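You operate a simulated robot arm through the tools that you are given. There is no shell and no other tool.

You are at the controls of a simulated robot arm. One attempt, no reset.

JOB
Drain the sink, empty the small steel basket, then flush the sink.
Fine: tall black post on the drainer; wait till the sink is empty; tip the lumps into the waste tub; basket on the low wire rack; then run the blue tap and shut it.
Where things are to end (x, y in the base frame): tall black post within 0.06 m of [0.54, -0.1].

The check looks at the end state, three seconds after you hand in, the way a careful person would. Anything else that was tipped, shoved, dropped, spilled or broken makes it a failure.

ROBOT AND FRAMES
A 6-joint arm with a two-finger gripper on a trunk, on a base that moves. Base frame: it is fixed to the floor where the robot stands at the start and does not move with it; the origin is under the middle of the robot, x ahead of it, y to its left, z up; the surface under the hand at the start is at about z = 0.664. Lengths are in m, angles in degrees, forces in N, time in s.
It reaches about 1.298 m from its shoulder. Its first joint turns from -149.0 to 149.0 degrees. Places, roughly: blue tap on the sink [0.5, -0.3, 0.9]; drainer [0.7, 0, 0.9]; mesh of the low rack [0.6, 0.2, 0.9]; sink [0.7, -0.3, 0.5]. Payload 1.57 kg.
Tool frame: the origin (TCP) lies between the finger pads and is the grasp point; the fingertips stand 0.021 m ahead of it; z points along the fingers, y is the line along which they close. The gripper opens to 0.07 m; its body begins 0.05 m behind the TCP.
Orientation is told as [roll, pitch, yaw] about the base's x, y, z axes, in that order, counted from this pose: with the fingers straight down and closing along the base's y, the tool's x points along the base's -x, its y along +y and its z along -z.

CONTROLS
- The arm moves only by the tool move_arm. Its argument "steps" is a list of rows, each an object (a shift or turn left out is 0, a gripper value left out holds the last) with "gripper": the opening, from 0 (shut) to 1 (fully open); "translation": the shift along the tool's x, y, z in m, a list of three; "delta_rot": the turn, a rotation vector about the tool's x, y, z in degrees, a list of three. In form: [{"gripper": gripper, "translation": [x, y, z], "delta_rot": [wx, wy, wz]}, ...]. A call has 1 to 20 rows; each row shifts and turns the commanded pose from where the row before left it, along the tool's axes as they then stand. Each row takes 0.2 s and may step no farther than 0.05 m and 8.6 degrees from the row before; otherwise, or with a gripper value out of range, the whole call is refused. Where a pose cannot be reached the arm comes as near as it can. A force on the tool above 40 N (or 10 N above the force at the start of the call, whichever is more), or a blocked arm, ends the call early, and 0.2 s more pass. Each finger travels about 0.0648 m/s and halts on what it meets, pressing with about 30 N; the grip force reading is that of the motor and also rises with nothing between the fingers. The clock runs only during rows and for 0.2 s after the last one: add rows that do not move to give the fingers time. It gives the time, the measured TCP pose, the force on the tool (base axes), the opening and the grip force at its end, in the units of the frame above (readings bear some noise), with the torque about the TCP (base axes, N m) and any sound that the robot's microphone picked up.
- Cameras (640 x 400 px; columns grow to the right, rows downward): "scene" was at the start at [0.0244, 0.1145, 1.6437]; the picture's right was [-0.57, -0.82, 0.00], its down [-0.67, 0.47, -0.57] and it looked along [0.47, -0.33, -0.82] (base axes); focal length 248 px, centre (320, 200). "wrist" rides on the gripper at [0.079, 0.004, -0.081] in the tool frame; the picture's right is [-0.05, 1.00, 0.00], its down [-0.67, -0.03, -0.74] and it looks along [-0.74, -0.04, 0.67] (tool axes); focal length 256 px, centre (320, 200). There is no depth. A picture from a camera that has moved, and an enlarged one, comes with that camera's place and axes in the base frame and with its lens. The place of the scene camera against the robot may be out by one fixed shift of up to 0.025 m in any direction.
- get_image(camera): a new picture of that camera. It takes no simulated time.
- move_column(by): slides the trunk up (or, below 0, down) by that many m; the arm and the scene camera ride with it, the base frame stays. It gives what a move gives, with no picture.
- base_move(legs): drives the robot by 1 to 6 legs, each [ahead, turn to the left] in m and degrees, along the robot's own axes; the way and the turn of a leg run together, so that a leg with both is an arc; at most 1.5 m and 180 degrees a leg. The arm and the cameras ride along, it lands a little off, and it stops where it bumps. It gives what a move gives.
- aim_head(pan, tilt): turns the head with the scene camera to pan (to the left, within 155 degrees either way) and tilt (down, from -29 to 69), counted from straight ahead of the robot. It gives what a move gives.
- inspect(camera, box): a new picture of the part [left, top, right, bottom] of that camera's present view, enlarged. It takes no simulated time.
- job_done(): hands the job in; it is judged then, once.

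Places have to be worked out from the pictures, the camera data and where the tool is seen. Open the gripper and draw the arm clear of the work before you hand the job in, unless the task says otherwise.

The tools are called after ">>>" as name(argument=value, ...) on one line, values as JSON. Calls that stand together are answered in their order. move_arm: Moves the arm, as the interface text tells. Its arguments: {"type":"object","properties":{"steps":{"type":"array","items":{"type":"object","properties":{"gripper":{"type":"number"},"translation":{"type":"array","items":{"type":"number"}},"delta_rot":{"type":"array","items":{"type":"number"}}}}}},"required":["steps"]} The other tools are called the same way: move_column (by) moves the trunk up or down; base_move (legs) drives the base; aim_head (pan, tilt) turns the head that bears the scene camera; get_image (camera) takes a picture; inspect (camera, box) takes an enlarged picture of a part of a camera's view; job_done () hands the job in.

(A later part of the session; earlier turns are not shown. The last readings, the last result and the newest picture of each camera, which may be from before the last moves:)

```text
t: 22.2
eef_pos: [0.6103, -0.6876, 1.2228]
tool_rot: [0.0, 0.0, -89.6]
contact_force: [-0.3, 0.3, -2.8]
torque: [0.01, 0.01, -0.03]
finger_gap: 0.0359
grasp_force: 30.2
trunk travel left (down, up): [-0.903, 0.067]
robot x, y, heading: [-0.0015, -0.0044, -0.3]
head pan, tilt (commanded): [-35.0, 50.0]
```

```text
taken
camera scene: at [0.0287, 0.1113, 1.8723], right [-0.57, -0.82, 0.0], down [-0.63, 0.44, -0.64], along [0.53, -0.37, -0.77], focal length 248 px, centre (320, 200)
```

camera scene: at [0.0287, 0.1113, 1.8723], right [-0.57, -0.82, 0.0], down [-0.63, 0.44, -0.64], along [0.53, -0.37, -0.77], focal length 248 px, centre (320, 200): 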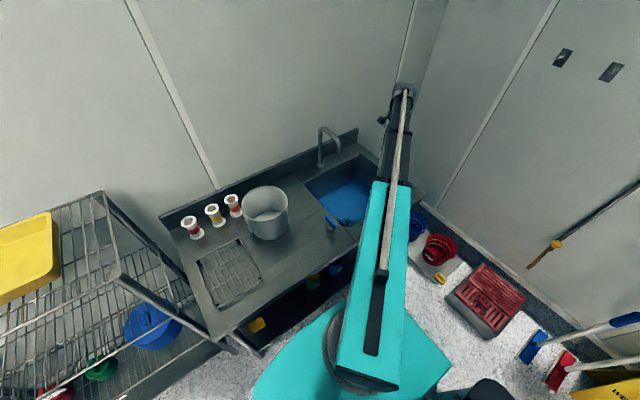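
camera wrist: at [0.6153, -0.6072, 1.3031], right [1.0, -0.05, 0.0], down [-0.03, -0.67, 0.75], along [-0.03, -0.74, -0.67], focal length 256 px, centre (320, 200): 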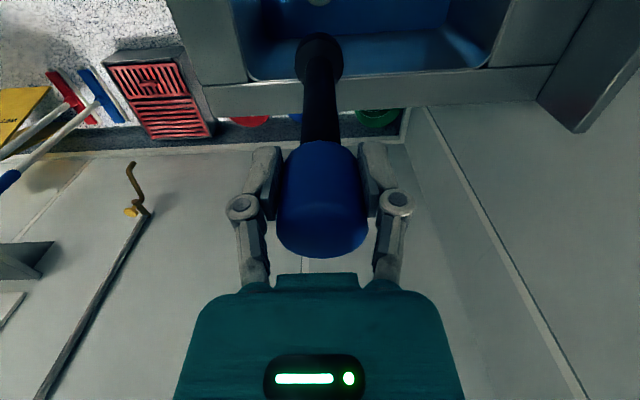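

I carry the post toward the drainer, stopping short at about (0.52, -0.2) to look.

>>> move_arm(steps=[{"translation": [0.0485, -0.009, 0]}, {"translation": [0.0485, -0.009, 0]}, {"translation": [0.0485, -0.009, 0]}, {"translation": [0.0485, -0.009, 0]}, {"translation": [0.0485, -0.009, 0]}, {"translation": [0.0485, -0.009, 0]}, {"translation": [0.0485, -0.009, 0]}, {"translation": [0.0485, -0.009, 0]}, {"translation": [0.0485, -0.009, 0]}, {"translation": [0.0485, -0.009, 0]}])

>>> get_image(camera="wrist")

>>> get_image(camera="scene")

```text
t: 24.4
eef_pos: [0.5172, -0.204, 1.2221]
tool_rot: [-0.1, -0.1, -89.6]
contact_force: [-0.3, 0.3, -1.9]
torque: [0.01, -0.01, -0.02]
finger_gap: 0.0361
grasp_force: 29.9
out of reach, approached as far as the arm can: row 7
trunk travel left (down, up): [-0.903, 0.067]
robot x, y, heading: [-0.0023, 0.0019, -0.2]
head pan, tilt (commanded): [-35.0, 50.0]
```

```text
taken
camera wrist: at [0.5224, -0.1231, 1.3035], right [1.0, -0.05, 0.0], down [-0.03, -0.67, 0.75], along [-0.03, -0.74, -0.67], focal length 256 px, centre (320, 200)
```

wrist: 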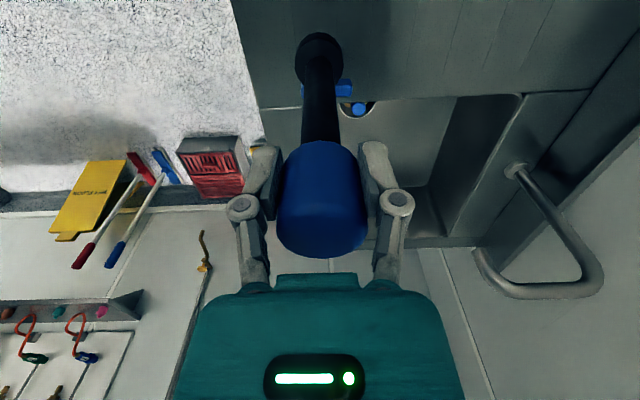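

```text
taken
camera scene: at [0.0282, 0.1125, 1.8723], right [-0.57, -0.82, 0.0], down [-0.63, 0.44, -0.64], along [0.53, -0.37, -0.77], focal length 248 px, centre (320, 200)
```

scene: 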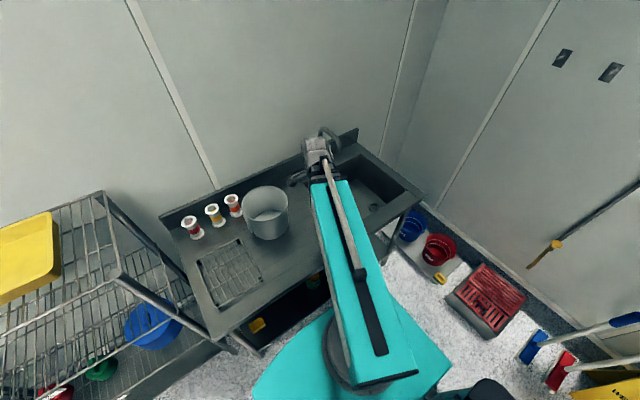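

The sink already looks drained. I continue to (0.525, -0.095) on the drainer, still high.

>>> move_arm(steps=[{"translation": [0.0363, 0.0027, 0]}, {"translation": [0.0363, 0.0027, 0]}, {"translation": [0.0363, 0.0027, 0]}, {}])

>>> get_image(camera="wrist")

>>> inspect(camera="scene", box=[180, 120, 400, 300])

```text
t: 25.4
eef_pos: [0.5285, -0.0939, 1.2218]
tool_rot: [-0.1, -0.1, -89.6]
contact_force: [-0.2, 0.6, -0.7]
torque: [0.01, -0.01, 0.0]
finger_gap: 0.0358
grasp_force: 29.8
trunk travel left (down, up): [-0.903, 0.067]
robot x, y, heading: [-0.0027, -0.0016, -0.0]
head pan, tilt (commanded): [-35.0, 50.0]
```

```text
taken
camera wrist: at [0.5323, -0.0133, 1.3034], right [1.0, -0.05, 0.0], down [-0.03, -0.67, 0.75], along [-0.04, -0.74, -0.67], focal length 256 px, centre (320, 200)
```

wrist: 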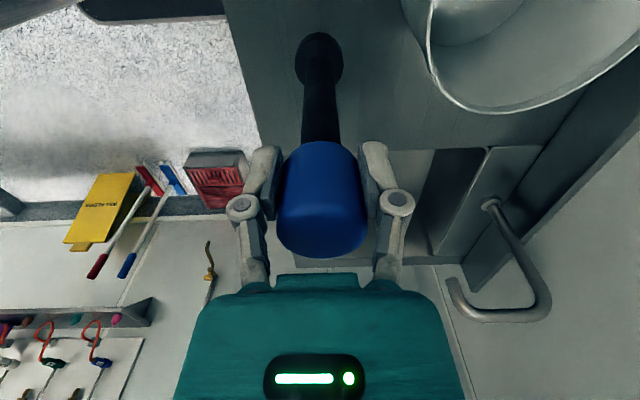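

```text
2.22 times, centred on (290, 210) of scene
camera zoom: at [0.0285, 0.1118, 1.8723], right [-0.57, -0.82, 0.0], down [-0.63, 0.44, -0.64], along [0.53, -0.37, -0.77], focal length 551 px, centre (387, 178)
```

zoom: 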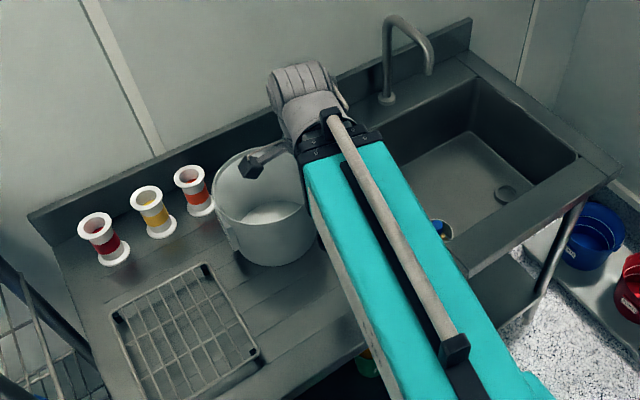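

The sink is empty and the drain hole is visible. I lower the post over the drainer, first most of the way.

>>> move_column(by=-0.14)

>>> get_image(camera="wrist")

>>> inspect(camera="wrist", box=[240, 0, 400, 120])

>>> get_image(camera="scene")

```text
t: 27.1
eef_pos: [0.5281, -0.0945, 1.0817]
tool_rot: [-0.1, 0.0, -89.5]
contact_force: [0.8, -0.2, -2.4]
torque: [0.04, 0.02, 0.02]
finger_gap: 0.0356
grasp_force: 29.6
trunk travel left (down, up): [-0.763, 0.207]
robot x, y, heading: [-0.0009, -0.0004, -0.1]
head pan, tilt (commanded): [-35.0, 50.0]
```

```text
taken
camera wrist: at [0.5323, -0.0136, 1.1634], right [1.0, -0.05, 0.0], down [-0.03, -0.67, 0.75], along [-0.04, -0.74, -0.67], focal length 256 px, centre (320, 200)
```

wrist: 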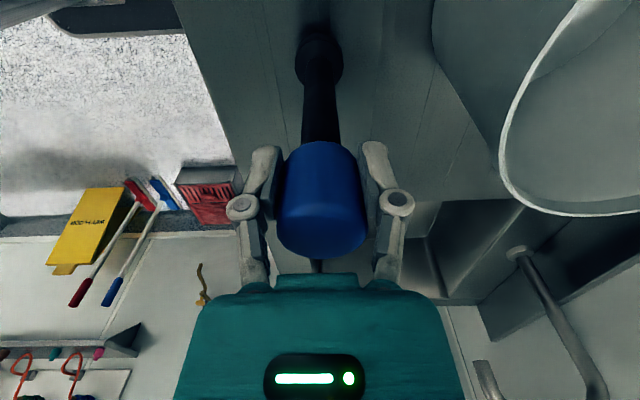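

```text
3.33 times, centred on (320, 60) of wrist
camera zoom: at [0.5323, -0.0136, 1.1634], right [1.0, -0.05, 0.0], down [-0.03, -0.67, 0.75], along [-0.04, -0.74, -0.67], focal length 853 px, centre (320, 667)
```

zoom: 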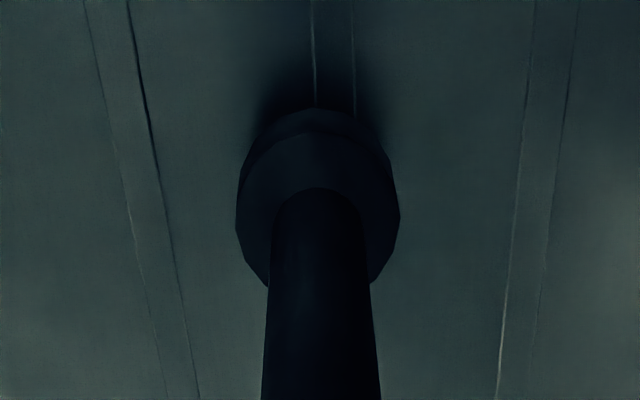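

```text
taken
camera scene: at [0.0285, 0.1116, 1.7324], right [-0.57, -0.82, 0.0], down [-0.63, 0.44, -0.64], along [0.53, -0.37, -0.77], focal length 248 px, centre (320, 200)
```

scene: 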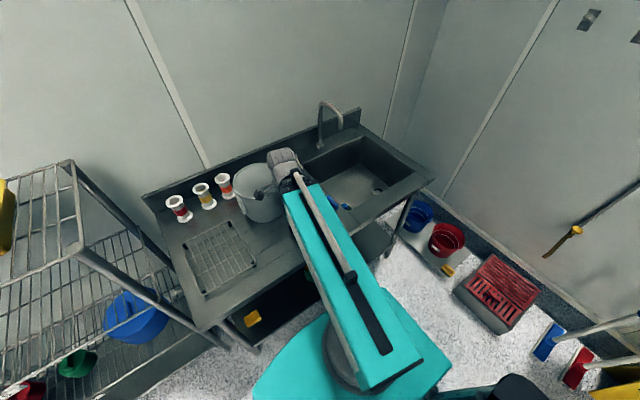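

The foot appears about 3–5 cm above the drainer. I lower 0.025 m and watch the force.

>>> move_column(by=-0.025)

>>> inspect(camera="wrist", box=[240, 0, 400, 120])

```text
t: 27.8
eef_pos: [0.5265, -0.093, 1.0578]
tool_rot: [0.0, -0.1, -89.6]
contact_force: [-1.2, 2.0, 9.7]
torque: [0.05, 0.05, 0.01]
finger_gap: 0.0351
grasp_force: 30.0
trunk travel left (down, up): [-0.738, 0.232]
robot x, y, heading: [-0.0001, 0.0005, 0.3]
head pan, tilt (commanded): [-35.0, 50.0]
```

```text
3.33 times, centred on (320, 60) of wrist
camera zoom: at [0.5316, -0.0133, 1.1388], right [1.0, -0.05, 0.0], down [-0.03, -0.67, 0.74], along [-0.04, -0.74, -0.67], focal length 853 px, centre (320, 667)
```

zoom: 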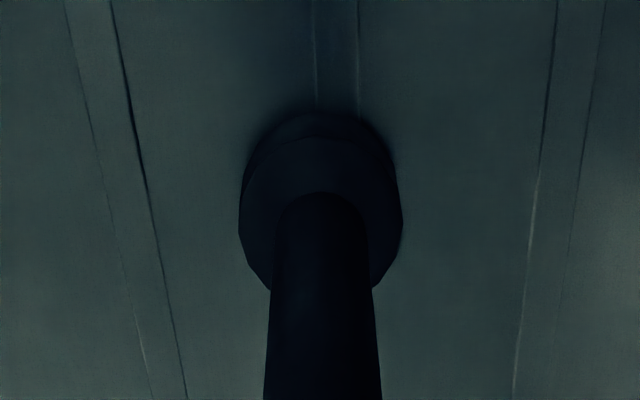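

The foot has met the drainer (+9.7 N at TCP z=1.058). I ease off by 2 mm and check before opening.

>>> move_column(by=0.002)

```text
t: 28.3
eef_pos: [0.5291, -0.0954, 1.0592]
tool_rot: [-0.1, -0.1, -89.6]
contact_force: [0.0, 0.4, -1.9]
torque: [0.04, 0.0, 0.0]
finger_gap: 0.035
grasp_force: 29.9
trunk travel left (down, up): [-0.74, 0.23]
robot x, y, heading: [0.0007, 0.0, -0.1]
head pan, tilt (commanded): [-35.0, 50.0]
```

It is now just hanging by a millimetre or so; I lower 1 mm and open the gripper.

>>> move_column(by=-0.0012)

>>> move_arm(steps=[{"gripper": 0.6}, {"gripper": 0.7}, {"gripper": 0.85}, {"gripper": 1.0}, {"gripper": 1.0}, {"gripper": 1.0}])

>>> get_image(camera="wrist")

```text
t: 28.8
eef_pos: [0.5295, -0.0943, 1.0579]
tool_rot: [-0.1, 0.1, -89.7]
contact_force: [-0.4, 0.1, -2.3]
torque: [-0.01, 0.01, 0.0]
finger_gap: 0.0349
grasp_force: 30.1
trunk travel left (down, up): [-0.739, 0.231]
robot x, y, heading: [-0.0, 0.0034, -0.1]
head pan, tilt (commanded): [-35.0, 50.0]
```

```text
t: 30.2
eef_pos: [0.5275, -0.0941, 1.0571]
tool_rot: [-0.1, 0.1, -89.6]
contact_force: [0.5, 0.5, 0.0]
torque: [0.02, -0.03, 0.0]
finger_gap: 0.0699
grasp_force: 0.0
trunk travel left (down, up): [-0.739, 0.231]
robot x, y, heading: [0.0001, 0.0019, -0.1]
head pan, tilt (commanded): [-35.0, 50.0]
```

```text
taken
camera wrist: at [0.5322, -0.0136, 1.1392], right [1.0, -0.05, 0.0], down [-0.03, -0.67, 0.75], along [-0.03, -0.74, -0.67], focal length 256 px, centre (320, 200)
```

wrist: 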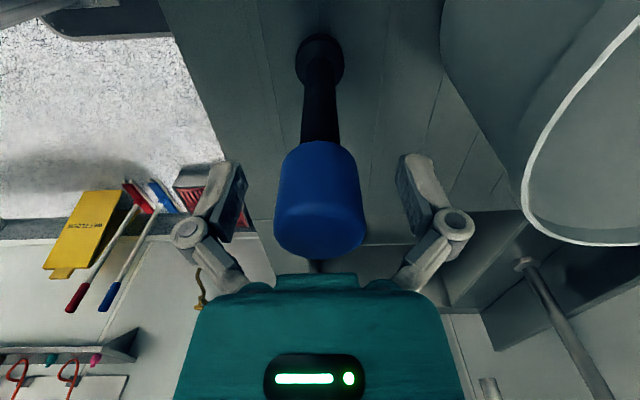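

The post stands free between the open fingers. I raise the trunk straight up to clear it.

>>> move_column(by=0.16)

>>> get_image(camera="wrist")

>>> get_image(camera="scene")

```text
t: 32.1
eef_pos: [0.5286, -0.0939, 1.2183]
tool_rot: [-0.1, -0.1, -89.6]
contact_force: [-0.1, 0.2, 0.5]
torque: [0.01, 0.02, -0.02]
finger_gap: 0.0701
grasp_force: 0.1
trunk travel left (down, up): [-0.899, 0.071]
robot x, y, heading: [0.0013, 0.0004, -0.0]
head pan, tilt (commanded): [-35.0, 50.0]
```

```text
taken
camera wrist: at [0.5323, -0.0136, 1.2991], right [1.0, -0.05, 0.0], down [-0.03, -0.67, 0.75], along [-0.04, -0.74, -0.67], focal length 256 px, centre (320, 200)
```

wrist: 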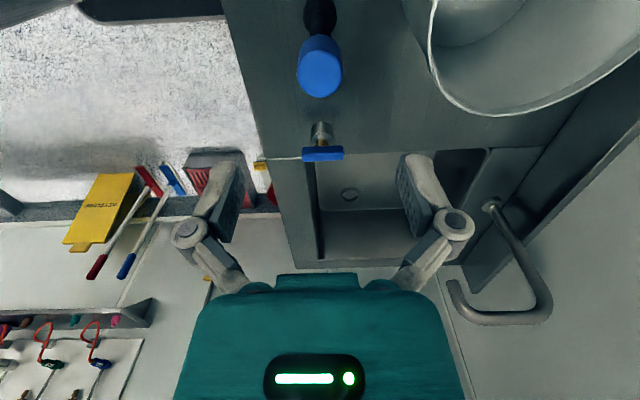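

```text
taken
camera scene: at [0.0285, 0.1116, 1.8681], right [-0.57, -0.82, 0.0], down [-0.63, 0.44, -0.64], along [0.53, -0.37, -0.77], focal length 248 px, centre (320, 200)
```

scene: 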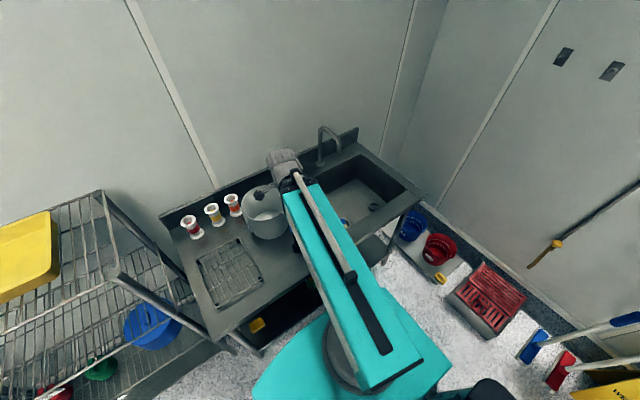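

The post stands well and the tap's lever is now visible from behind. I zoom on the tap and the sink from the wrist camera.

>>> inspect(camera="wrist", box=[260, 0, 420, 120])

>>> inspect(camera="wrist", box=[280, 100, 400, 190])

```text
3.33 times, centred on (340, 60) of wrist
camera zoom: at [0.5323, -0.0136, 1.2991], right [1.0, -0.05, 0.0], down [-0.03, -0.67, 0.75], along [-0.04, -0.74, -0.67], focal length 853 px, centre (253, 667)
```

zoom: 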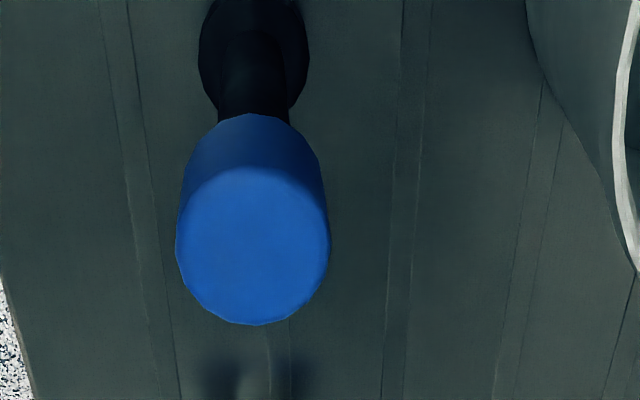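

```text
4.44 times, centred on (340, 145) of wrist
camera zoom: at [0.5323, -0.0136, 1.2991], right [1.0, -0.05, 0.0], down [-0.03, -0.67, 0.75], along [-0.04, -0.74, -0.67], focal length 1138 px, centre (231, 444)
```

zoom: 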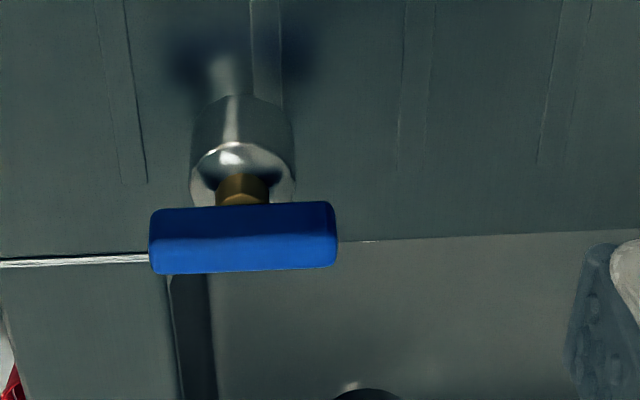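

The T-handle of the tap is a bar centred on its stem at about (0.522, -0.29, 0.94). Before fetching the basket I test in free air whether the wrist can pitch far enough to tip it: first I turn the hand back to yaw 0.

>>> move_arm(steps=[{"delta_rot": [0, 0, -8.2]}, {"delta_rot": [0, 0, -8.2]}, {"delta_rot": [0, 0, -8.2]}, {"delta_rot": [0, 0, -8.2]}, {"delta_rot": [0, 0, -8.2]}, {"delta_rot": [0, 0, -8.2]}, {"delta_rot": [0, 0, -8.2]}, {"delta_rot": [0, 0, -8.2]}, {"delta_rot": [0, 0, -8.2]}, {"delta_rot": [0, 0, -8.2]}, {"delta_rot": [0, 0, -8.2]}])

>>> move_arm(steps=[{"translation": [-0.0237, 0, 0], "delta_rot": [0, -8, 0]}, {"translation": [-0.0237, 0, 0], "delta_rot": [0, -8, 0]}])

```text
t: 34.5
eef_pos: [0.5279, -0.0945, 1.2175]
tool_rot: [-0.1, 0.0, 0.8]
contact_force: [0.5, -0.1, -0.3]
torque: [-0.03, 0.0, -0.01]
finger_gap: 0.07
grasp_force: 0.1
trunk travel left (down, up): [-0.899, 0.071]
robot x, y, heading: [-0.0074, 0.001, 0.1]
head pan, tilt (commanded): [-35.0, 50.0]
```

```text
t: 35.1
eef_pos: [0.5792, -0.0946, 1.2255]
tool_rot: [0.1, -16.0, 0.6]
contact_force: [-1.4, 0.1, 0.7]
torque: [0.01, 0.0, 0.0]
finger_gap: 0.07
grasp_force: 0.1
out of reach, approached as far as the arm can: row 1
trunk travel left (down, up): [-0.899, 0.071]
robot x, y, heading: [-0.0023, -0.0016, -0.0]
head pan, tilt (commanded): [-35.0, 50.0]
```

Pitching works and the z change shows the wrist pivot ~0.2 m above the TCP. I continue the test up to about -100°.

>>> move_arm(steps=[{"translation": [-0.0285, 0, 0], "delta_rot": [0, -8, 0]}, {"translation": [-0.0285, 0, 0], "delta_rot": [0, -8, 0]}, {"translation": [-0.0285, 0, 0], "delta_rot": [0, -8, 0]}, {"translation": [-0.0285, 0, 0], "delta_rot": [0, -8, 0]}, {"translation": [-0.0285, 0, 0], "delta_rot": [0, -8, 0]}, {"translation": [-0.0285, 0, 0], "delta_rot": [0, -8, 0]}, {"translation": [-0.0285, 0, 0], "delta_rot": [0, -8, 0]}, {"translation": [-0.0285, 0, 0], "delta_rot": [0, -8, 0]}, {"translation": [-0.0285, 0, 0], "delta_rot": [0, -8, 0]}, {"translation": [-0.0285, 0, 0], "delta_rot": [0, -8, 0]}])

>>> get_image(camera="scene")

>>> inspect(camera="scene", box=[220, 100, 400, 260])

```text
t: 37.3
eef_pos: [0.7418, -0.0887, 1.4176]
tool_rot: [-124.6, -82.3, 125.6]
contact_force: [0.6, -0.4, 3.2]
torque: [0.02, 0.16, 0.04]
finger_gap: 0.0697
grasp_force: 0.1
out of reach, approached as far as the arm can: row 1, 7, 9
trunk travel left (down, up): [-0.899, 0.071]
robot x, y, heading: [-0.0006, -0.0004, 0.0]
head pan, tilt (commanded): [-35.0, 50.0]
```

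```text
taken
camera scene: at [0.0285, 0.1117, 1.8681], right [-0.57, -0.82, 0.0], down [-0.63, 0.44, -0.64], along [0.53, -0.37, -0.77], focal length 248 px, centre (320, 200)
```

scene: 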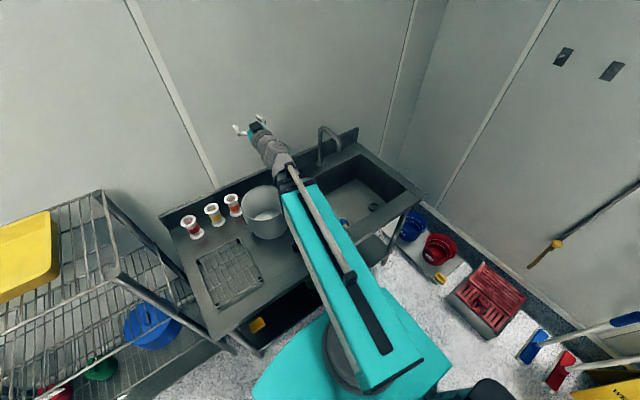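

```text
2.50 times, centred on (310, 180) of scene
camera zoom: at [0.0285, 0.1117, 1.8681], right [-0.57, -0.82, 0.0], down [-0.63, 0.44, -0.64], along [0.53, -0.37, -0.77], focal length 620 px, centre (345, 250)
```

zoom: 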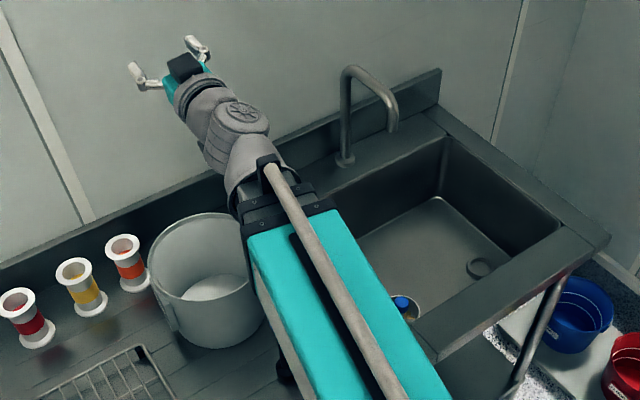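

The pitch reached about -95° cleanly. I continue to about -130° to see if the full tipping angle is available.

>>> move_arm(steps=[{"translation": [-0.0265, 0, 0], "delta_rot": [0, -8, 0]}, {"translation": [-0.0265, 0, 0], "delta_rot": [0, -8, 0]}, {"translation": [-0.0265, 0, 0], "delta_rot": [0, -8, 0]}, {"translation": [-0.0265, 0, 0], "delta_rot": [0, -8, 0]}])

>>> inspect(camera="scene", box=[200, 60, 400, 260])

```text
t: 38.3
eef_pos: [0.7042, -0.0999, 1.5188]
tool_rot: [-179.3, -52.1, -179.4]
contact_force: [-0.4, 0.4, 0.0]
torque: [-0.02, -0.02, 0.01]
finger_gap: 0.07
grasp_force: 0.0
out of reach, approached as far as the arm can: row 2, 4
trunk travel left (down, up): [-0.899, 0.071]
robot x, y, heading: [0.0007, 0.0016, -0.1]
head pan, tilt (commanded): [-35.0, 50.0]
```

```text
2.00 times, centred on (300, 160) of scene
camera zoom: at [0.0282, 0.1109, 1.8682], right [-0.57, -0.82, 0.0], down [-0.63, 0.44, -0.64], along [0.53, -0.37, -0.77], focal length 496 px, centre (360, 280)
```

zoom: 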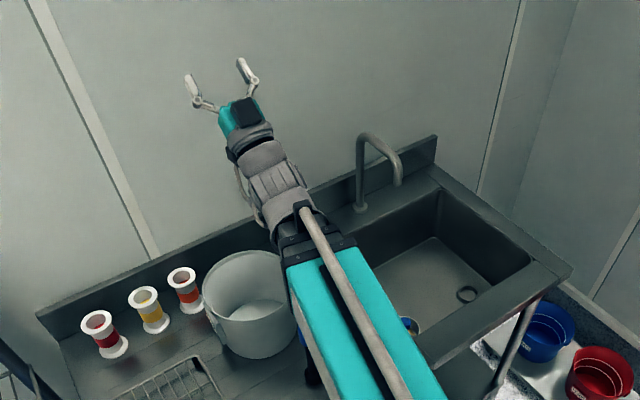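

The hand can pitch to -128°, ample for tipping. I bring it back to vertical the same way.

>>> move_arm(steps=[{"translation": [0.0261, 0, 0], "delta_rot": [0, 8, 0]}, {"translation": [0.0261, 0, 0], "delta_rot": [0, 8, 0]}, {"translation": [0.0261, 0, 0], "delta_rot": [0, 8, 0]}, {"translation": [0.0261, 0, 0], "delta_rot": [0, 8, 0]}, {"translation": [0.0261, 0, 0], "delta_rot": [0, 8, 0]}, {"translation": [0.0261, 0, 0], "delta_rot": [0, 8, 0]}, {"translation": [0.0261, 0, 0], "delta_rot": [0, 8, 0]}, {"translation": [0.0261, 0, 0], "delta_rot": [0, 8, 0]}, {"translation": [0.0261, 0, 0], "delta_rot": [0, 8, 0]}, {"translation": [0.0261, 0, 0], "delta_rot": [0, 8, 0]}, {"translation": [0.0261, 0, 0], "delta_rot": [0, 8, 0]}, {"translation": [0.0261, 0, 0], "delta_rot": [0, 8, 0]}, {"translation": [0.0261, 0, 0], "delta_rot": [0, 8, 0]}, {"translation": [0.0261, 0, 0], "delta_rot": [0, 8, 0]}, {"translation": [0.0261, 0, 0], "delta_rot": [0, 8, 0]}, {"translation": [0.0261, 0, 0], "delta_rot": [0, 8, 0]}])

>>> get_image(camera="scene")

```text
t: 41.7
eef_pos: [0.579, -0.0991, 1.2164]
tool_rot: [0.0, 0.1, 0.6]
contact_force: [-0.2, -0.4, 0.5]
torque: [-0.02, -0.01, -0.03]
finger_gap: 0.0698
grasp_force: 0.0
out of reach, approached as far as the arm can: row 12, 14, 16
trunk travel left (down, up): [-0.899, 0.071]
robot x, y, heading: [0.0013, 0.0016, -0.1]
head pan, tilt (commanded): [-35.0, 50.0]
```

```text
taken
camera scene: at [0.0284, 0.1116, 1.8681], right [-0.57, -0.82, 0.0], down [-0.63, 0.44, -0.64], along [0.53, -0.37, -0.77], focal length 248 px, centre (320, 200)
```

scene: 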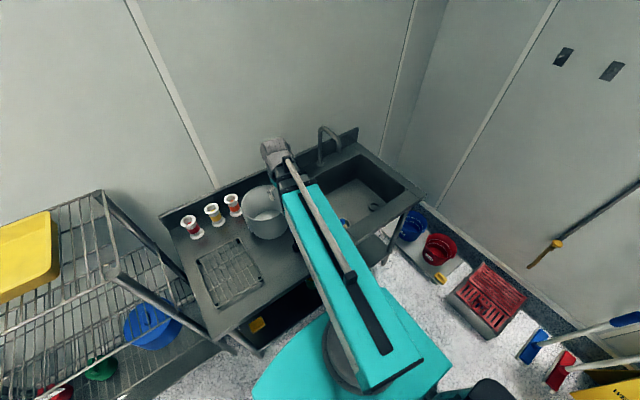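

Hand vertical again. I move over the wire rack and turn the camera toward -y so I can see the rack and the pail's label side.

>>> move_arm(steps=[{"translation": [0, 0.05, 0]}, {"translation": [0, 0.05, 0]}, {"translation": [0, 0.05, 0]}, {"translation": [0, 0.05, 0]}, {"translation": [0, 0.05, 0]}, {"translation": [0, 0.05, 0]}, {"translation": [0, 0.05, 0]}, {"delta_rot": [0, 0, 8.2]}, {"delta_rot": [0, 0, 8.2]}, {"delta_rot": [0, 0, 8.2]}, {"delta_rot": [0, 0, 8.2]}, {"delta_rot": [0, 0, 8.2]}, {"delta_rot": [0, 0, 8.2]}, {"delta_rot": [0, 0, 8.2]}, {"delta_rot": [0, 0, 8.2]}, {"delta_rot": [0, 0, 8.2]}, {"delta_rot": [0, 0, 8.2]}, {"delta_rot": [0, 0, 8.2]}])

>>> get_image(camera="wrist")

>>> get_image(camera="scene")

```text
t: 45.5
eef_pos: [0.5769, 0.2481, 1.2182]
tool_rot: [-0.1, -0.1, -89.7]
contact_force: [0.0, 0.2, -0.6]
torque: [-0.01, 0.01, -0.01]
finger_gap: 0.0698
grasp_force: 0.0
trunk travel left (down, up): [-0.899, 0.071]
robot x, y, heading: [-0.003, -0.0016, 0.1]
head pan, tilt (commanded): [-35.0, 50.0]
```

```text
taken
camera wrist: at [0.5804, 0.3292, 1.2992], right [1.0, -0.05, 0.0], down [-0.03, -0.67, 0.75], along [-0.04, -0.74, -0.67], focal length 256 px, centre (320, 200)
```

wrist: 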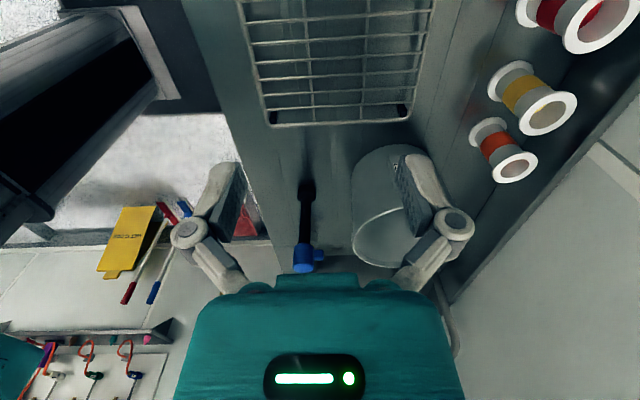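

```text
taken
camera scene: at [0.0284, 0.1117, 1.8681], right [-0.57, -0.82, 0.0], down [-0.63, 0.44, -0.64], along [0.53, -0.37, -0.77], focal length 248 px, centre (320, 200)
```

scene: 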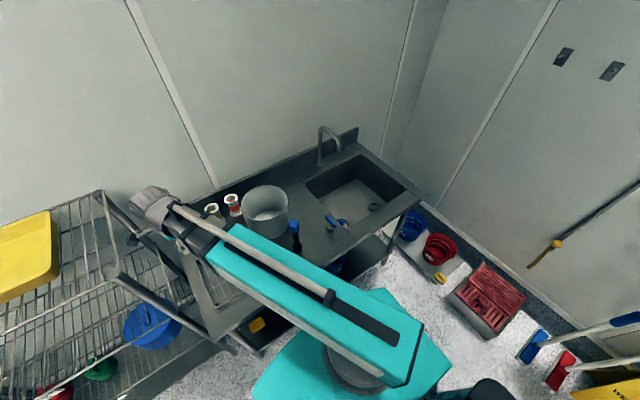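

I zoom in on the pail side (label) and the rack in the wrist view, and the empty sink in the scene view.

>>> inspect(camera="wrist", box=[330, 120, 470, 290])

>>> inspect(camera="wrist", box=[230, 0, 450, 140])

>>> inspect(camera="scene", box=[280, 140, 420, 260])

```text
2.35 times, centred on (400, 205) of wrist
camera zoom: at [0.5804, 0.3292, 1.2992], right [1.0, -0.05, 0.0], down [-0.03, -0.67, 0.75], along [-0.04, -0.74, -0.67], focal length 602 px, centre (132, 188)
```

zoom: 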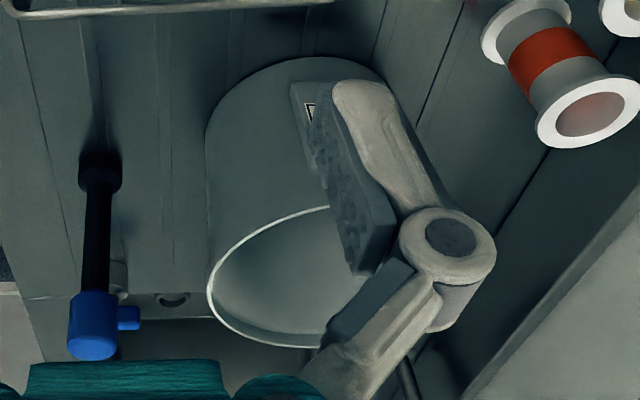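

```text
2.86 times, centred on (340, 70) of wrist
camera zoom: at [0.5804, 0.3292, 1.2992], right [1.0, -0.05, 0.0], down [-0.03, -0.67, 0.75], along [-0.04, -0.74, -0.67], focal length 731 px, centre (263, 571)
```

zoom: 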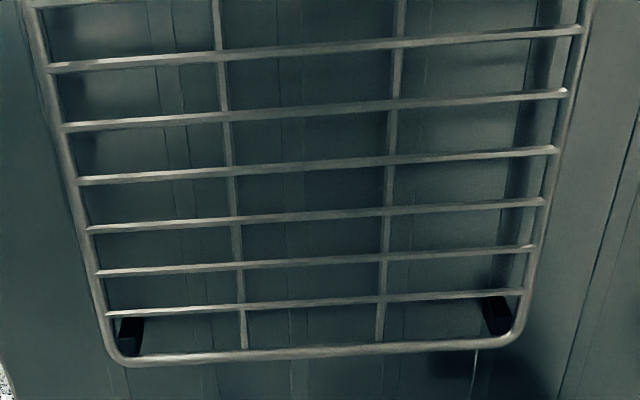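

```text
3.33 times, centred on (350, 200) of scene
camera zoom: at [0.0284, 0.1117, 1.8681], right [-0.57, -0.82, 0.0], down [-0.63, 0.44, -0.64], along [0.53, -0.37, -0.77], focal length 826 px, centre (220, 200)
```

zoom: 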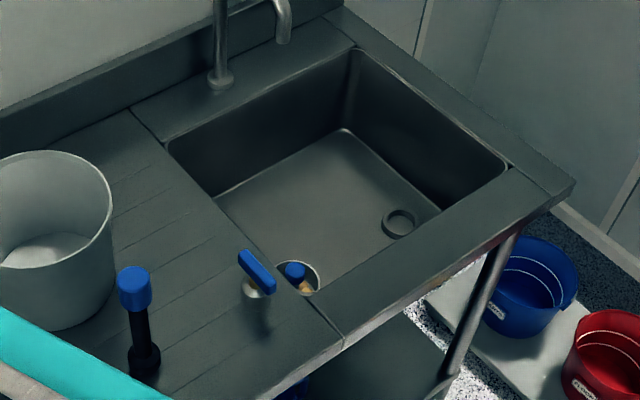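

The basket shows a tan lump beside its knob; the rack spans about x 0.47–0.73, y 0.09–0.27. The pail's label is hidden by a finger, so I shift 0.06 m in +x to read it.

>>> move_arm(steps=[{"translation": [0, 0.04, 0]}, {"translation": [0, 0.04, 0]}])

>>> inspect(camera="wrist", box=[290, 110, 410, 230])

```text
t: 46.1
eef_pos: [0.6567, 0.2475, 1.2172]
tool_rot: [-0.1, 0.0, -89.6]
contact_force: [-0.7, 0.4, 0.0]
torque: [0.03, 0.02, -0.02]
finger_gap: 0.0701
grasp_force: 0.1
trunk travel left (down, up): [-0.899, 0.071]
robot x, y, heading: [0.0, -0.0026, 0.1]
head pan, tilt (commanded): [-35.0, 50.0]
```

```text
3.33 times, centred on (350, 170) of wrist
camera zoom: at [0.6613, 0.3293, 1.2988], right [1.0, -0.05, 0.0], down [-0.03, -0.67, 0.75], along [-0.04, -0.74, -0.67], focal length 853 px, centre (220, 300)
```

zoom: 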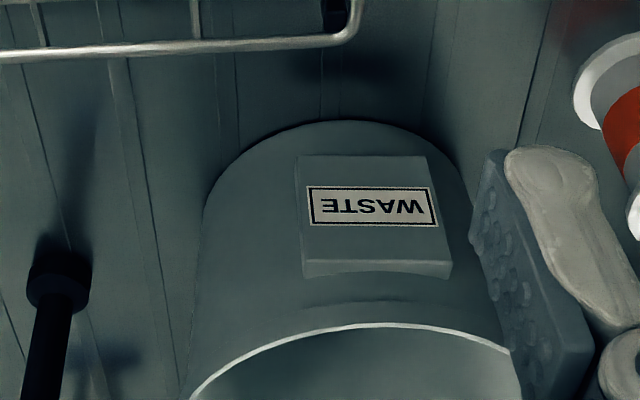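

The label reads WASTE, so the grey pail is the waste tub. With the pivot where it is, the lowered beam would pass within ~4 cm of the tap lever when reaching the basket, so I consider shifting the base to the right; I check the floor around the robot first.

>>> aim_head(pan=-60, tilt=65)

>>> get_image(camera="scene")

>>> aim_head(pan=-140, tilt=50)

>>> get_image(camera="scene")

>>> aim_head(pan=150, tilt=50)

>>> get_image(camera="scene")

>>> aim_head(pan=60, tilt=65)

>>> get_image(camera="scene")

```text
t: 47.0
eef_pos: [0.6562, 0.2474, 1.2171]
tool_rot: [-0.1, -0.1, -89.6]
contact_force: [-0.2, -0.6, -0.3]
torque: [-0.02, 0.01, 0.0]
finger_gap: 0.0697
grasp_force: 0.2
trunk travel left (down, up): [-0.899, 0.071]
robot x, y, heading: [-0.0014, 0.0034, 0.1]
head pan, tilt (commanded): [-60.0, 65.0]
```

```text
taken
camera scene: at [-0.0043, 0.1032, 1.85], right [-0.87, -0.5, 0.0], down [-0.45, 0.78, -0.42], along [0.21, -0.37, -0.91], focal length 248 px, centre (320, 200)
```

scene: 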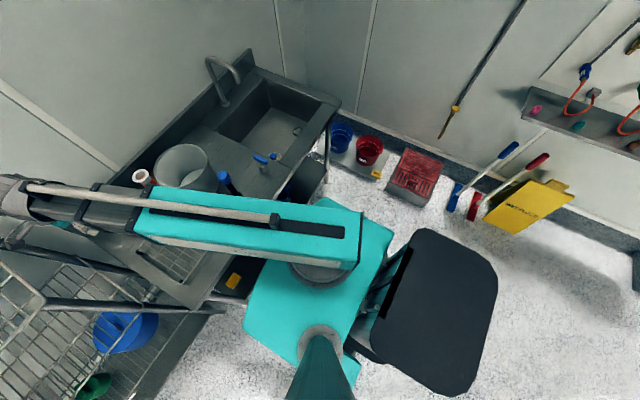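

```text
t: 48.5
eef_pos: [0.6559, 0.2471, 1.218]
tool_rot: [-0.1, -0.1, -89.7]
contact_force: [0.0, 0.4, 0.2]
torque: [0.03, 0.0, 0.02]
finger_gap: 0.0697
grasp_force: 0.1
trunk travel left (down, up): [-0.899, 0.071]
robot x, y, heading: [-0.0001, 0.0013, 0.0]
head pan, tilt (commanded): [-140.0, 50.0]
```

```text
taken
camera scene: at [-0.0936, 0.1063, 1.8681], right [-0.64, 0.77, 0.0], down [0.59, 0.49, -0.64], along [-0.49, -0.41, -0.77], focal length 248 px, centre (320, 200)
```

scene: 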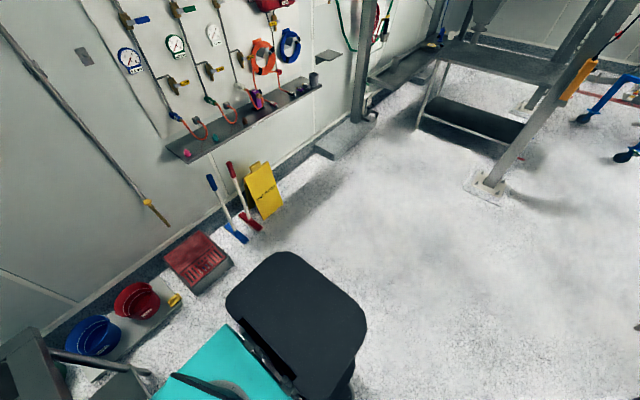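

```text
t: 52.5
eef_pos: [0.6553, 0.2477, 1.2178]
tool_rot: [0.0, 0.0, -89.6]
contact_force: [0.0, 0.5, -0.3]
torque: [-0.02, -0.01, 0.03]
finger_gap: 0.0699
grasp_force: 0.0
trunk travel left (down, up): [-0.899, 0.071]
robot x, y, heading: [0.0026, 0.0041, -0.1]
head pan, tilt (commanded): [150.0, 50.0]
```

```text
taken
camera scene: at [-0.1013, 0.1943, 1.8681], right [0.5, 0.87, 0.0], down [0.66, -0.38, -0.64], along [-0.56, 0.32, -0.77], focal length 248 px, centre (320, 200)
```

scene: 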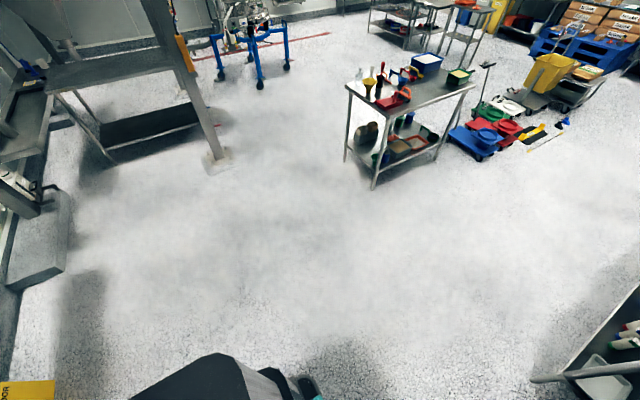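

```text
t: 54.1
eef_pos: [0.6563, 0.2475, 1.2183]
tool_rot: [-0.1, 0.0, -89.5]
contact_force: [-0.4, 0.4, -0.7]
torque: [0.02, -0.02, 0.03]
finger_gap: 0.07
grasp_force: 0.1
trunk travel left (down, up): [-0.899, 0.071]
robot x, y, heading: [0.0016, 0.0018, -0.2]
head pan, tilt (commanded): [60.0, 65.0]
```

```text
taken
camera scene: at [-0.0043, 0.2084, 1.85], right [0.87, -0.5, 0.0], down [-0.45, -0.79, -0.42], along [0.21, 0.37, -0.91], focal length 248 px, centre (320, 200)
```

scene: 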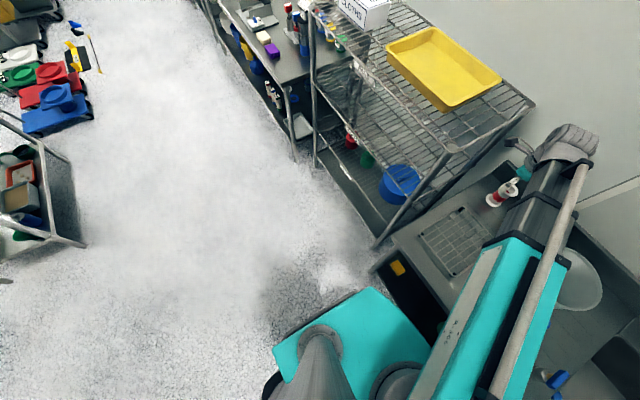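

The floor behind and to the right is free. I first swing the arm high over to the right side so it is clear of everything, before shifting the base back and right.

>>> move_arm(steps=[{"translation": [-0.0442, -0.0107, 0]}, {"translation": [-0.0442, -0.0107, 0]}, {"translation": [-0.0442, -0.0107, 0]}, {"translation": [-0.0442, -0.0107, 0]}, {"translation": [-0.0442, -0.0107, 0]}, {"translation": [-0.0442, -0.0107, 0]}, {"translation": [-0.0442, -0.0107, 0]}, {"translation": [-0.0442, -0.0107, 0]}, {"translation": [-0.0442, -0.0107, 0]}, {"translation": [-0.04375, -0.02, 0]}, {"translation": [-0.04375, -0.02, 0]}, {"translation": [-0.04375, -0.02, 0]}, {"translation": [-0.04375, -0.02, 0]}, {"translation": [-0.04375, -0.02, 0]}, {"translation": [-0.04375, -0.02, 0]}, {"translation": [-0.04375, -0.02, 0]}, {"translation": [-0.04375, -0.02, 0]}])

>>> move_arm(steps=[{"translation": [-0.0167, -0.0417, 0]}, {"translation": [-0.0167, -0.0417, 0]}, {"translation": [-0.0167, -0.0417, 0]}, {"translation": [-0.0167, -0.0417, 0]}, {"translation": [-0.0167, -0.0417, 0]}, {"translation": [-0.0167, -0.0417, 0]}])

>>> aim_head(pan=-10, tilt=60)

>>> get_image(camera="scene")

```text
t: 57.7
eef_pos: [0.4064, -0.5034, 1.2183]
tool_rot: [-0.1, 0.0, -89.5]
contact_force: [-0.8, 0.1, -0.3]
torque: [0.03, 0.01, 0.0]
finger_gap: 0.07
grasp_force: 0.0
out of reach, approached as far as the arm can: row 14
trunk travel left (down, up): [-0.899, 0.071]
robot x, y, heading: [-0.0007, 0.0013, 0.2]
head pan, tilt (commanded): [60.0, 65.0]
```

```text
t: 59.1
eef_pos: [0.1568, -0.6047, 1.2185]
tool_rot: [0.0, 0.1, -89.6]
contact_force: [0.2, 0.5, 0.2]
torque: [-0.01, 0.02, 0.0]
finger_gap: 0.0699
grasp_force: 0.1
trunk travel left (down, up): [-0.899, 0.071]
robot x, y, heading: [-0.0038, 0.0022, 0.1]
head pan, tilt (commanded): [60.0, 65.0]
```

```text
t: 60.5
eef_pos: [0.1599, -0.6049, 1.2177]
tool_rot: [-0.2, 0.0, -89.7]
contact_force: [0.9, 0.5, -0.1]
torque: [-0.01, -0.01, 0.01]
finger_gap: 0.0701
grasp_force: 0.0
trunk travel left (down, up): [-0.899, 0.071]
robot x, y, heading: [-0.0003, 0.0015, -0.1]
head pan, tilt (commanded): [-10.0, 60.0]
```

```text
taken
camera scene: at [0.0307, 0.1442, 1.8556], right [-0.17, -0.98, 0.0], down [-0.85, 0.15, -0.5], along [0.49, -0.09, -0.87], focal length 248 px, centre (320, 200)
```

scene: 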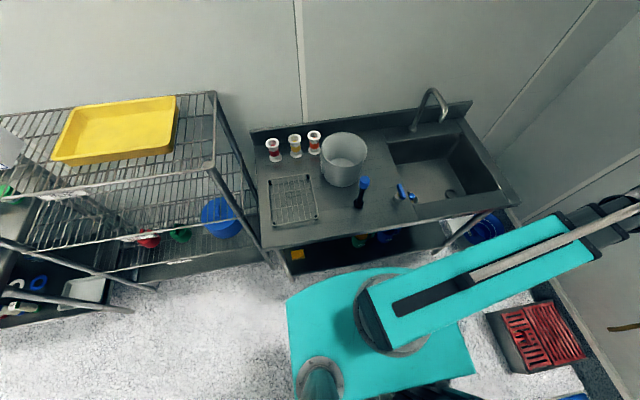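

Arm is clear on the right. I back the robot up 0.1 m, turn left 60° and back up 0.2 m, so that the arm's pivot ends near (-0.2, -0.17).

>>> base_move(legs=[[-0.1, 0]])

>>> base_move(legs=[[0, 30]])

>>> get_image(camera="scene")

```text
t: 61.8
eef_pos: [0.0566, -0.6054, 1.2187]
tool_rot: [0.0, 0.0, -89.5]
contact_force: [-0.6, 0.6, -0.4]
torque: [-0.02, 0.0, 0.0]
finger_gap: 0.0702
grasp_force: 0.1
trunk travel left (down, up): [-0.899, 0.071]
robot x, y, heading: [-0.1014, 0.002, -0.0]
head pan, tilt (commanded): [-10.0, 60.0]
```

```text
t: 64.3
eef_pos: [0.3402, -0.4435, 1.2168]
tool_rot: [0.0, 0.0, -59.6]
contact_force: [0.1, -0.9, -0.5]
torque: [0.01, 0.0, 0.03]
finger_gap: 0.0702
grasp_force: 0.1
trunk travel left (down, up): [-0.899, 0.071]
robot x, y, heading: [-0.1033, 0.009, 29.8]
head pan, tilt (commanded): [-10.0, 60.0]
```

```text
taken
camera scene: at [-0.1549, 0.1422, 1.8556], right [0.34, -0.94, 0.0], down [-0.81, -0.29, -0.5], along [0.47, 0.17, -0.87], focal length 248 px, centre (320, 200)
```

scene: 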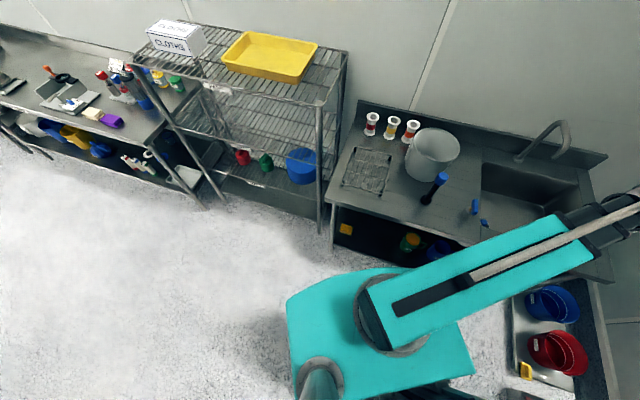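

Turning went cleanly. I turn another 30° and back up 0.2 m.

>>> base_move(legs=[[0, 30], [-0.2, 0]])

>>> aim_head(pan=-70, tilt=50)

>>> get_image(camera="scene")

```text
t: 68.3
eef_pos: [0.4078, -0.3332, 1.2178]
tool_rot: [0.0, 0.0, -28.9]
contact_force: [-0.7, 0.0, 0.1]
torque: [0.01, -0.03, -0.02]
finger_gap: 0.07
grasp_force: 0.0
trunk travel left (down, up): [-0.899, 0.071]
robot x, y, heading: [-0.2058, -0.1685, 61.0]
head pan, tilt (commanded): [-10.0, 60.0]
```

```text
t: 69.6
eef_pos: [0.4067, -0.3323, 1.2163]
tool_rot: [0.0, 0.0, -28.9]
contact_force: [-0.4, -0.5, -0.5]
torque: [0.0, 0.0, -0.02]
finger_gap: 0.0701
grasp_force: 0.0
trunk travel left (down, up): [-0.899, 0.071]
robot x, y, heading: [-0.2046, -0.1678, 60.8]
head pan, tilt (commanded): [-70.0, 50.0]
```

```text
taken
camera scene: at [-0.2887, -0.1541, 1.8681], right [-0.16, -0.99, 0.0], down [-0.76, 0.12, -0.64], along [0.63, -0.1, -0.77], focal length 248 px, centre (320, 200)
```

scene: 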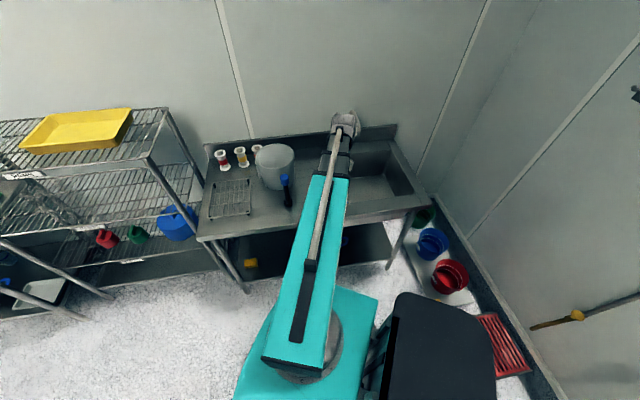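

The pivot is now at about (-0.205, -0.168). I move the hand to view the basket and turn it to yaw +45° so its camera side faces the sink interior.

>>> move_arm(steps=[{"translation": [-0.0356, -0.0185, 0]}, {"translation": [-0.0356, -0.0185, 0]}, {"translation": [-0.0356, -0.0185, 0]}, {"translation": [-0.0356, -0.0185, 0]}, {"translation": [-0.0356, -0.0185, 0]}, {"delta_rot": [0, 0, -8.2]}, {"delta_rot": [0, 0, -8.2]}, {"delta_rot": [0, 0, -8.2]}, {"delta_rot": [0, 0, -8.2]}, {"delta_rot": [0, 0, -8.2]}, {"delta_rot": [0, 0, -8.2]}, {"delta_rot": [0, 0, -8.2]}, {"delta_rot": [0, 0, -8.2]}, {"delta_rot": [0, 0, -8.2]}])

>>> move_column(by=-0.2)

>>> get_image(camera="wrist")

>>> get_image(camera="scene")

```text
t: 72.6
eef_pos: [0.5182, -0.4984, 1.2174]
tool_rot: [0.0, 0.2, 45.1]
contact_force: [-0.3, 0.0, 0.3]
torque: [0.0, -0.04, -0.02]
finger_gap: 0.0702
grasp_force: 0.1
trunk travel left (down, up): [-0.899, 0.071]
robot x, y, heading: [-0.2061, -0.1689, 61.0]
head pan, tilt (commanded): [-70.0, 50.0]
```

```text
t: 74.8
eef_pos: [0.5191, -0.4978, 1.0175]
tool_rot: [0.0, 0.1, 44.8]
contact_force: [0.6, -0.3, 0.6]
torque: [0.05, 0.0, 0.01]
finger_gap: 0.07
grasp_force: 0.2
trunk travel left (down, up): [-0.699, 0.271]
robot x, y, heading: [-0.205, -0.1694, 61.0]
head pan, tilt (commanded): [-70.0, 50.0]
```

```text
taken
camera wrist: at [0.4601, -0.5503, 1.0994], right [-0.67, 0.74, 0.0], down [0.5, 0.45, 0.74], along [0.55, 0.5, -0.67], focal length 256 px, centre (320, 200)
```

wrist: 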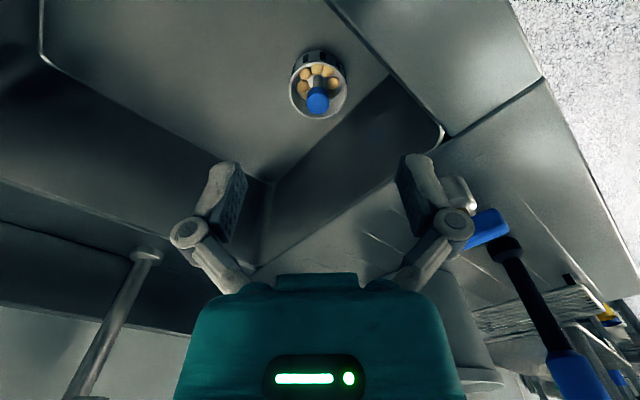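

```text
taken
camera scene: at [-0.2888, -0.1542, 1.6682], right [-0.16, -0.99, 0.0], down [-0.76, 0.12, -0.64], along [0.63, -0.1, -0.77], focal length 248 px, centre (320, 200)
```

scene: 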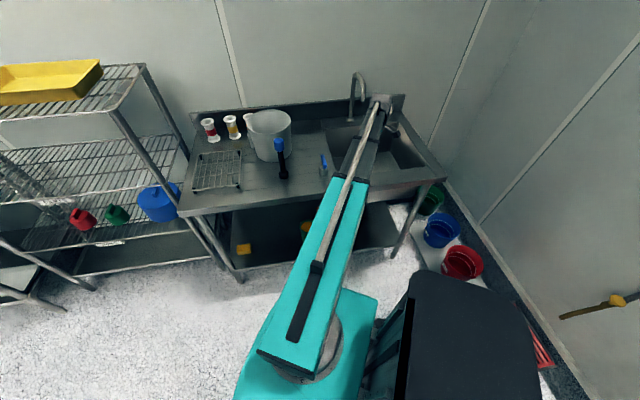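

The basket holds several tan lumps around the blue knob. I zoom in to locate the knob precisely.

>>> inspect(camera="wrist", box=[260, 30, 380, 130])

>>> inspect(camera="wrist", box=[200, 0, 520, 200])

```text
4.00 times, centred on (320, 80) of wrist
camera zoom: at [0.4601, -0.5503, 1.0994], right [-0.67, 0.74, 0.0], down [0.5, 0.45, 0.74], along [0.55, 0.5, -0.67], focal length 1024 px, centre (320, 680)
```

zoom: 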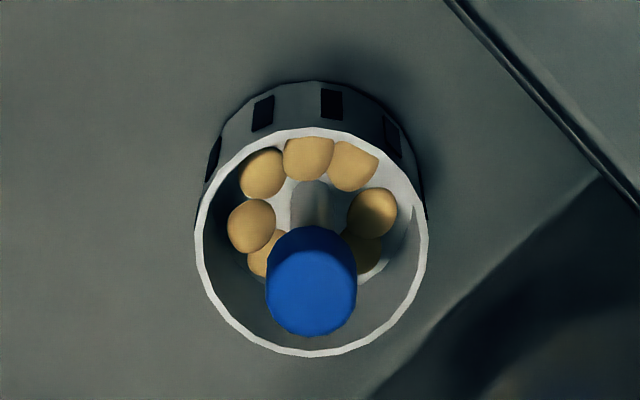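

```text
2.00 times, centred on (360, 100) of wrist
camera zoom: at [0.4601, -0.5503, 1.0994], right [-0.67, 0.74, 0.0], down [0.5, 0.45, 0.74], along [0.55, 0.5, -0.67], focal length 512 px, centre (240, 400)
```

zoom: 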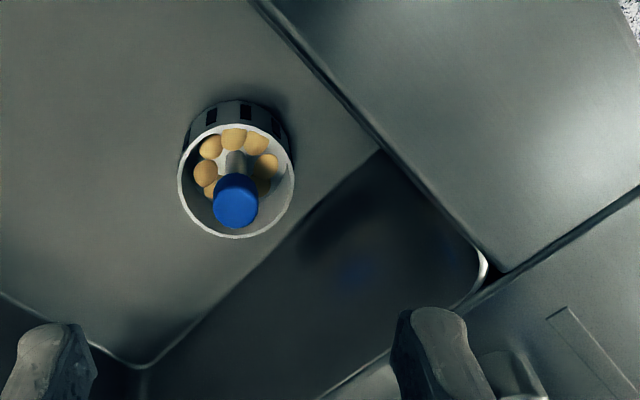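

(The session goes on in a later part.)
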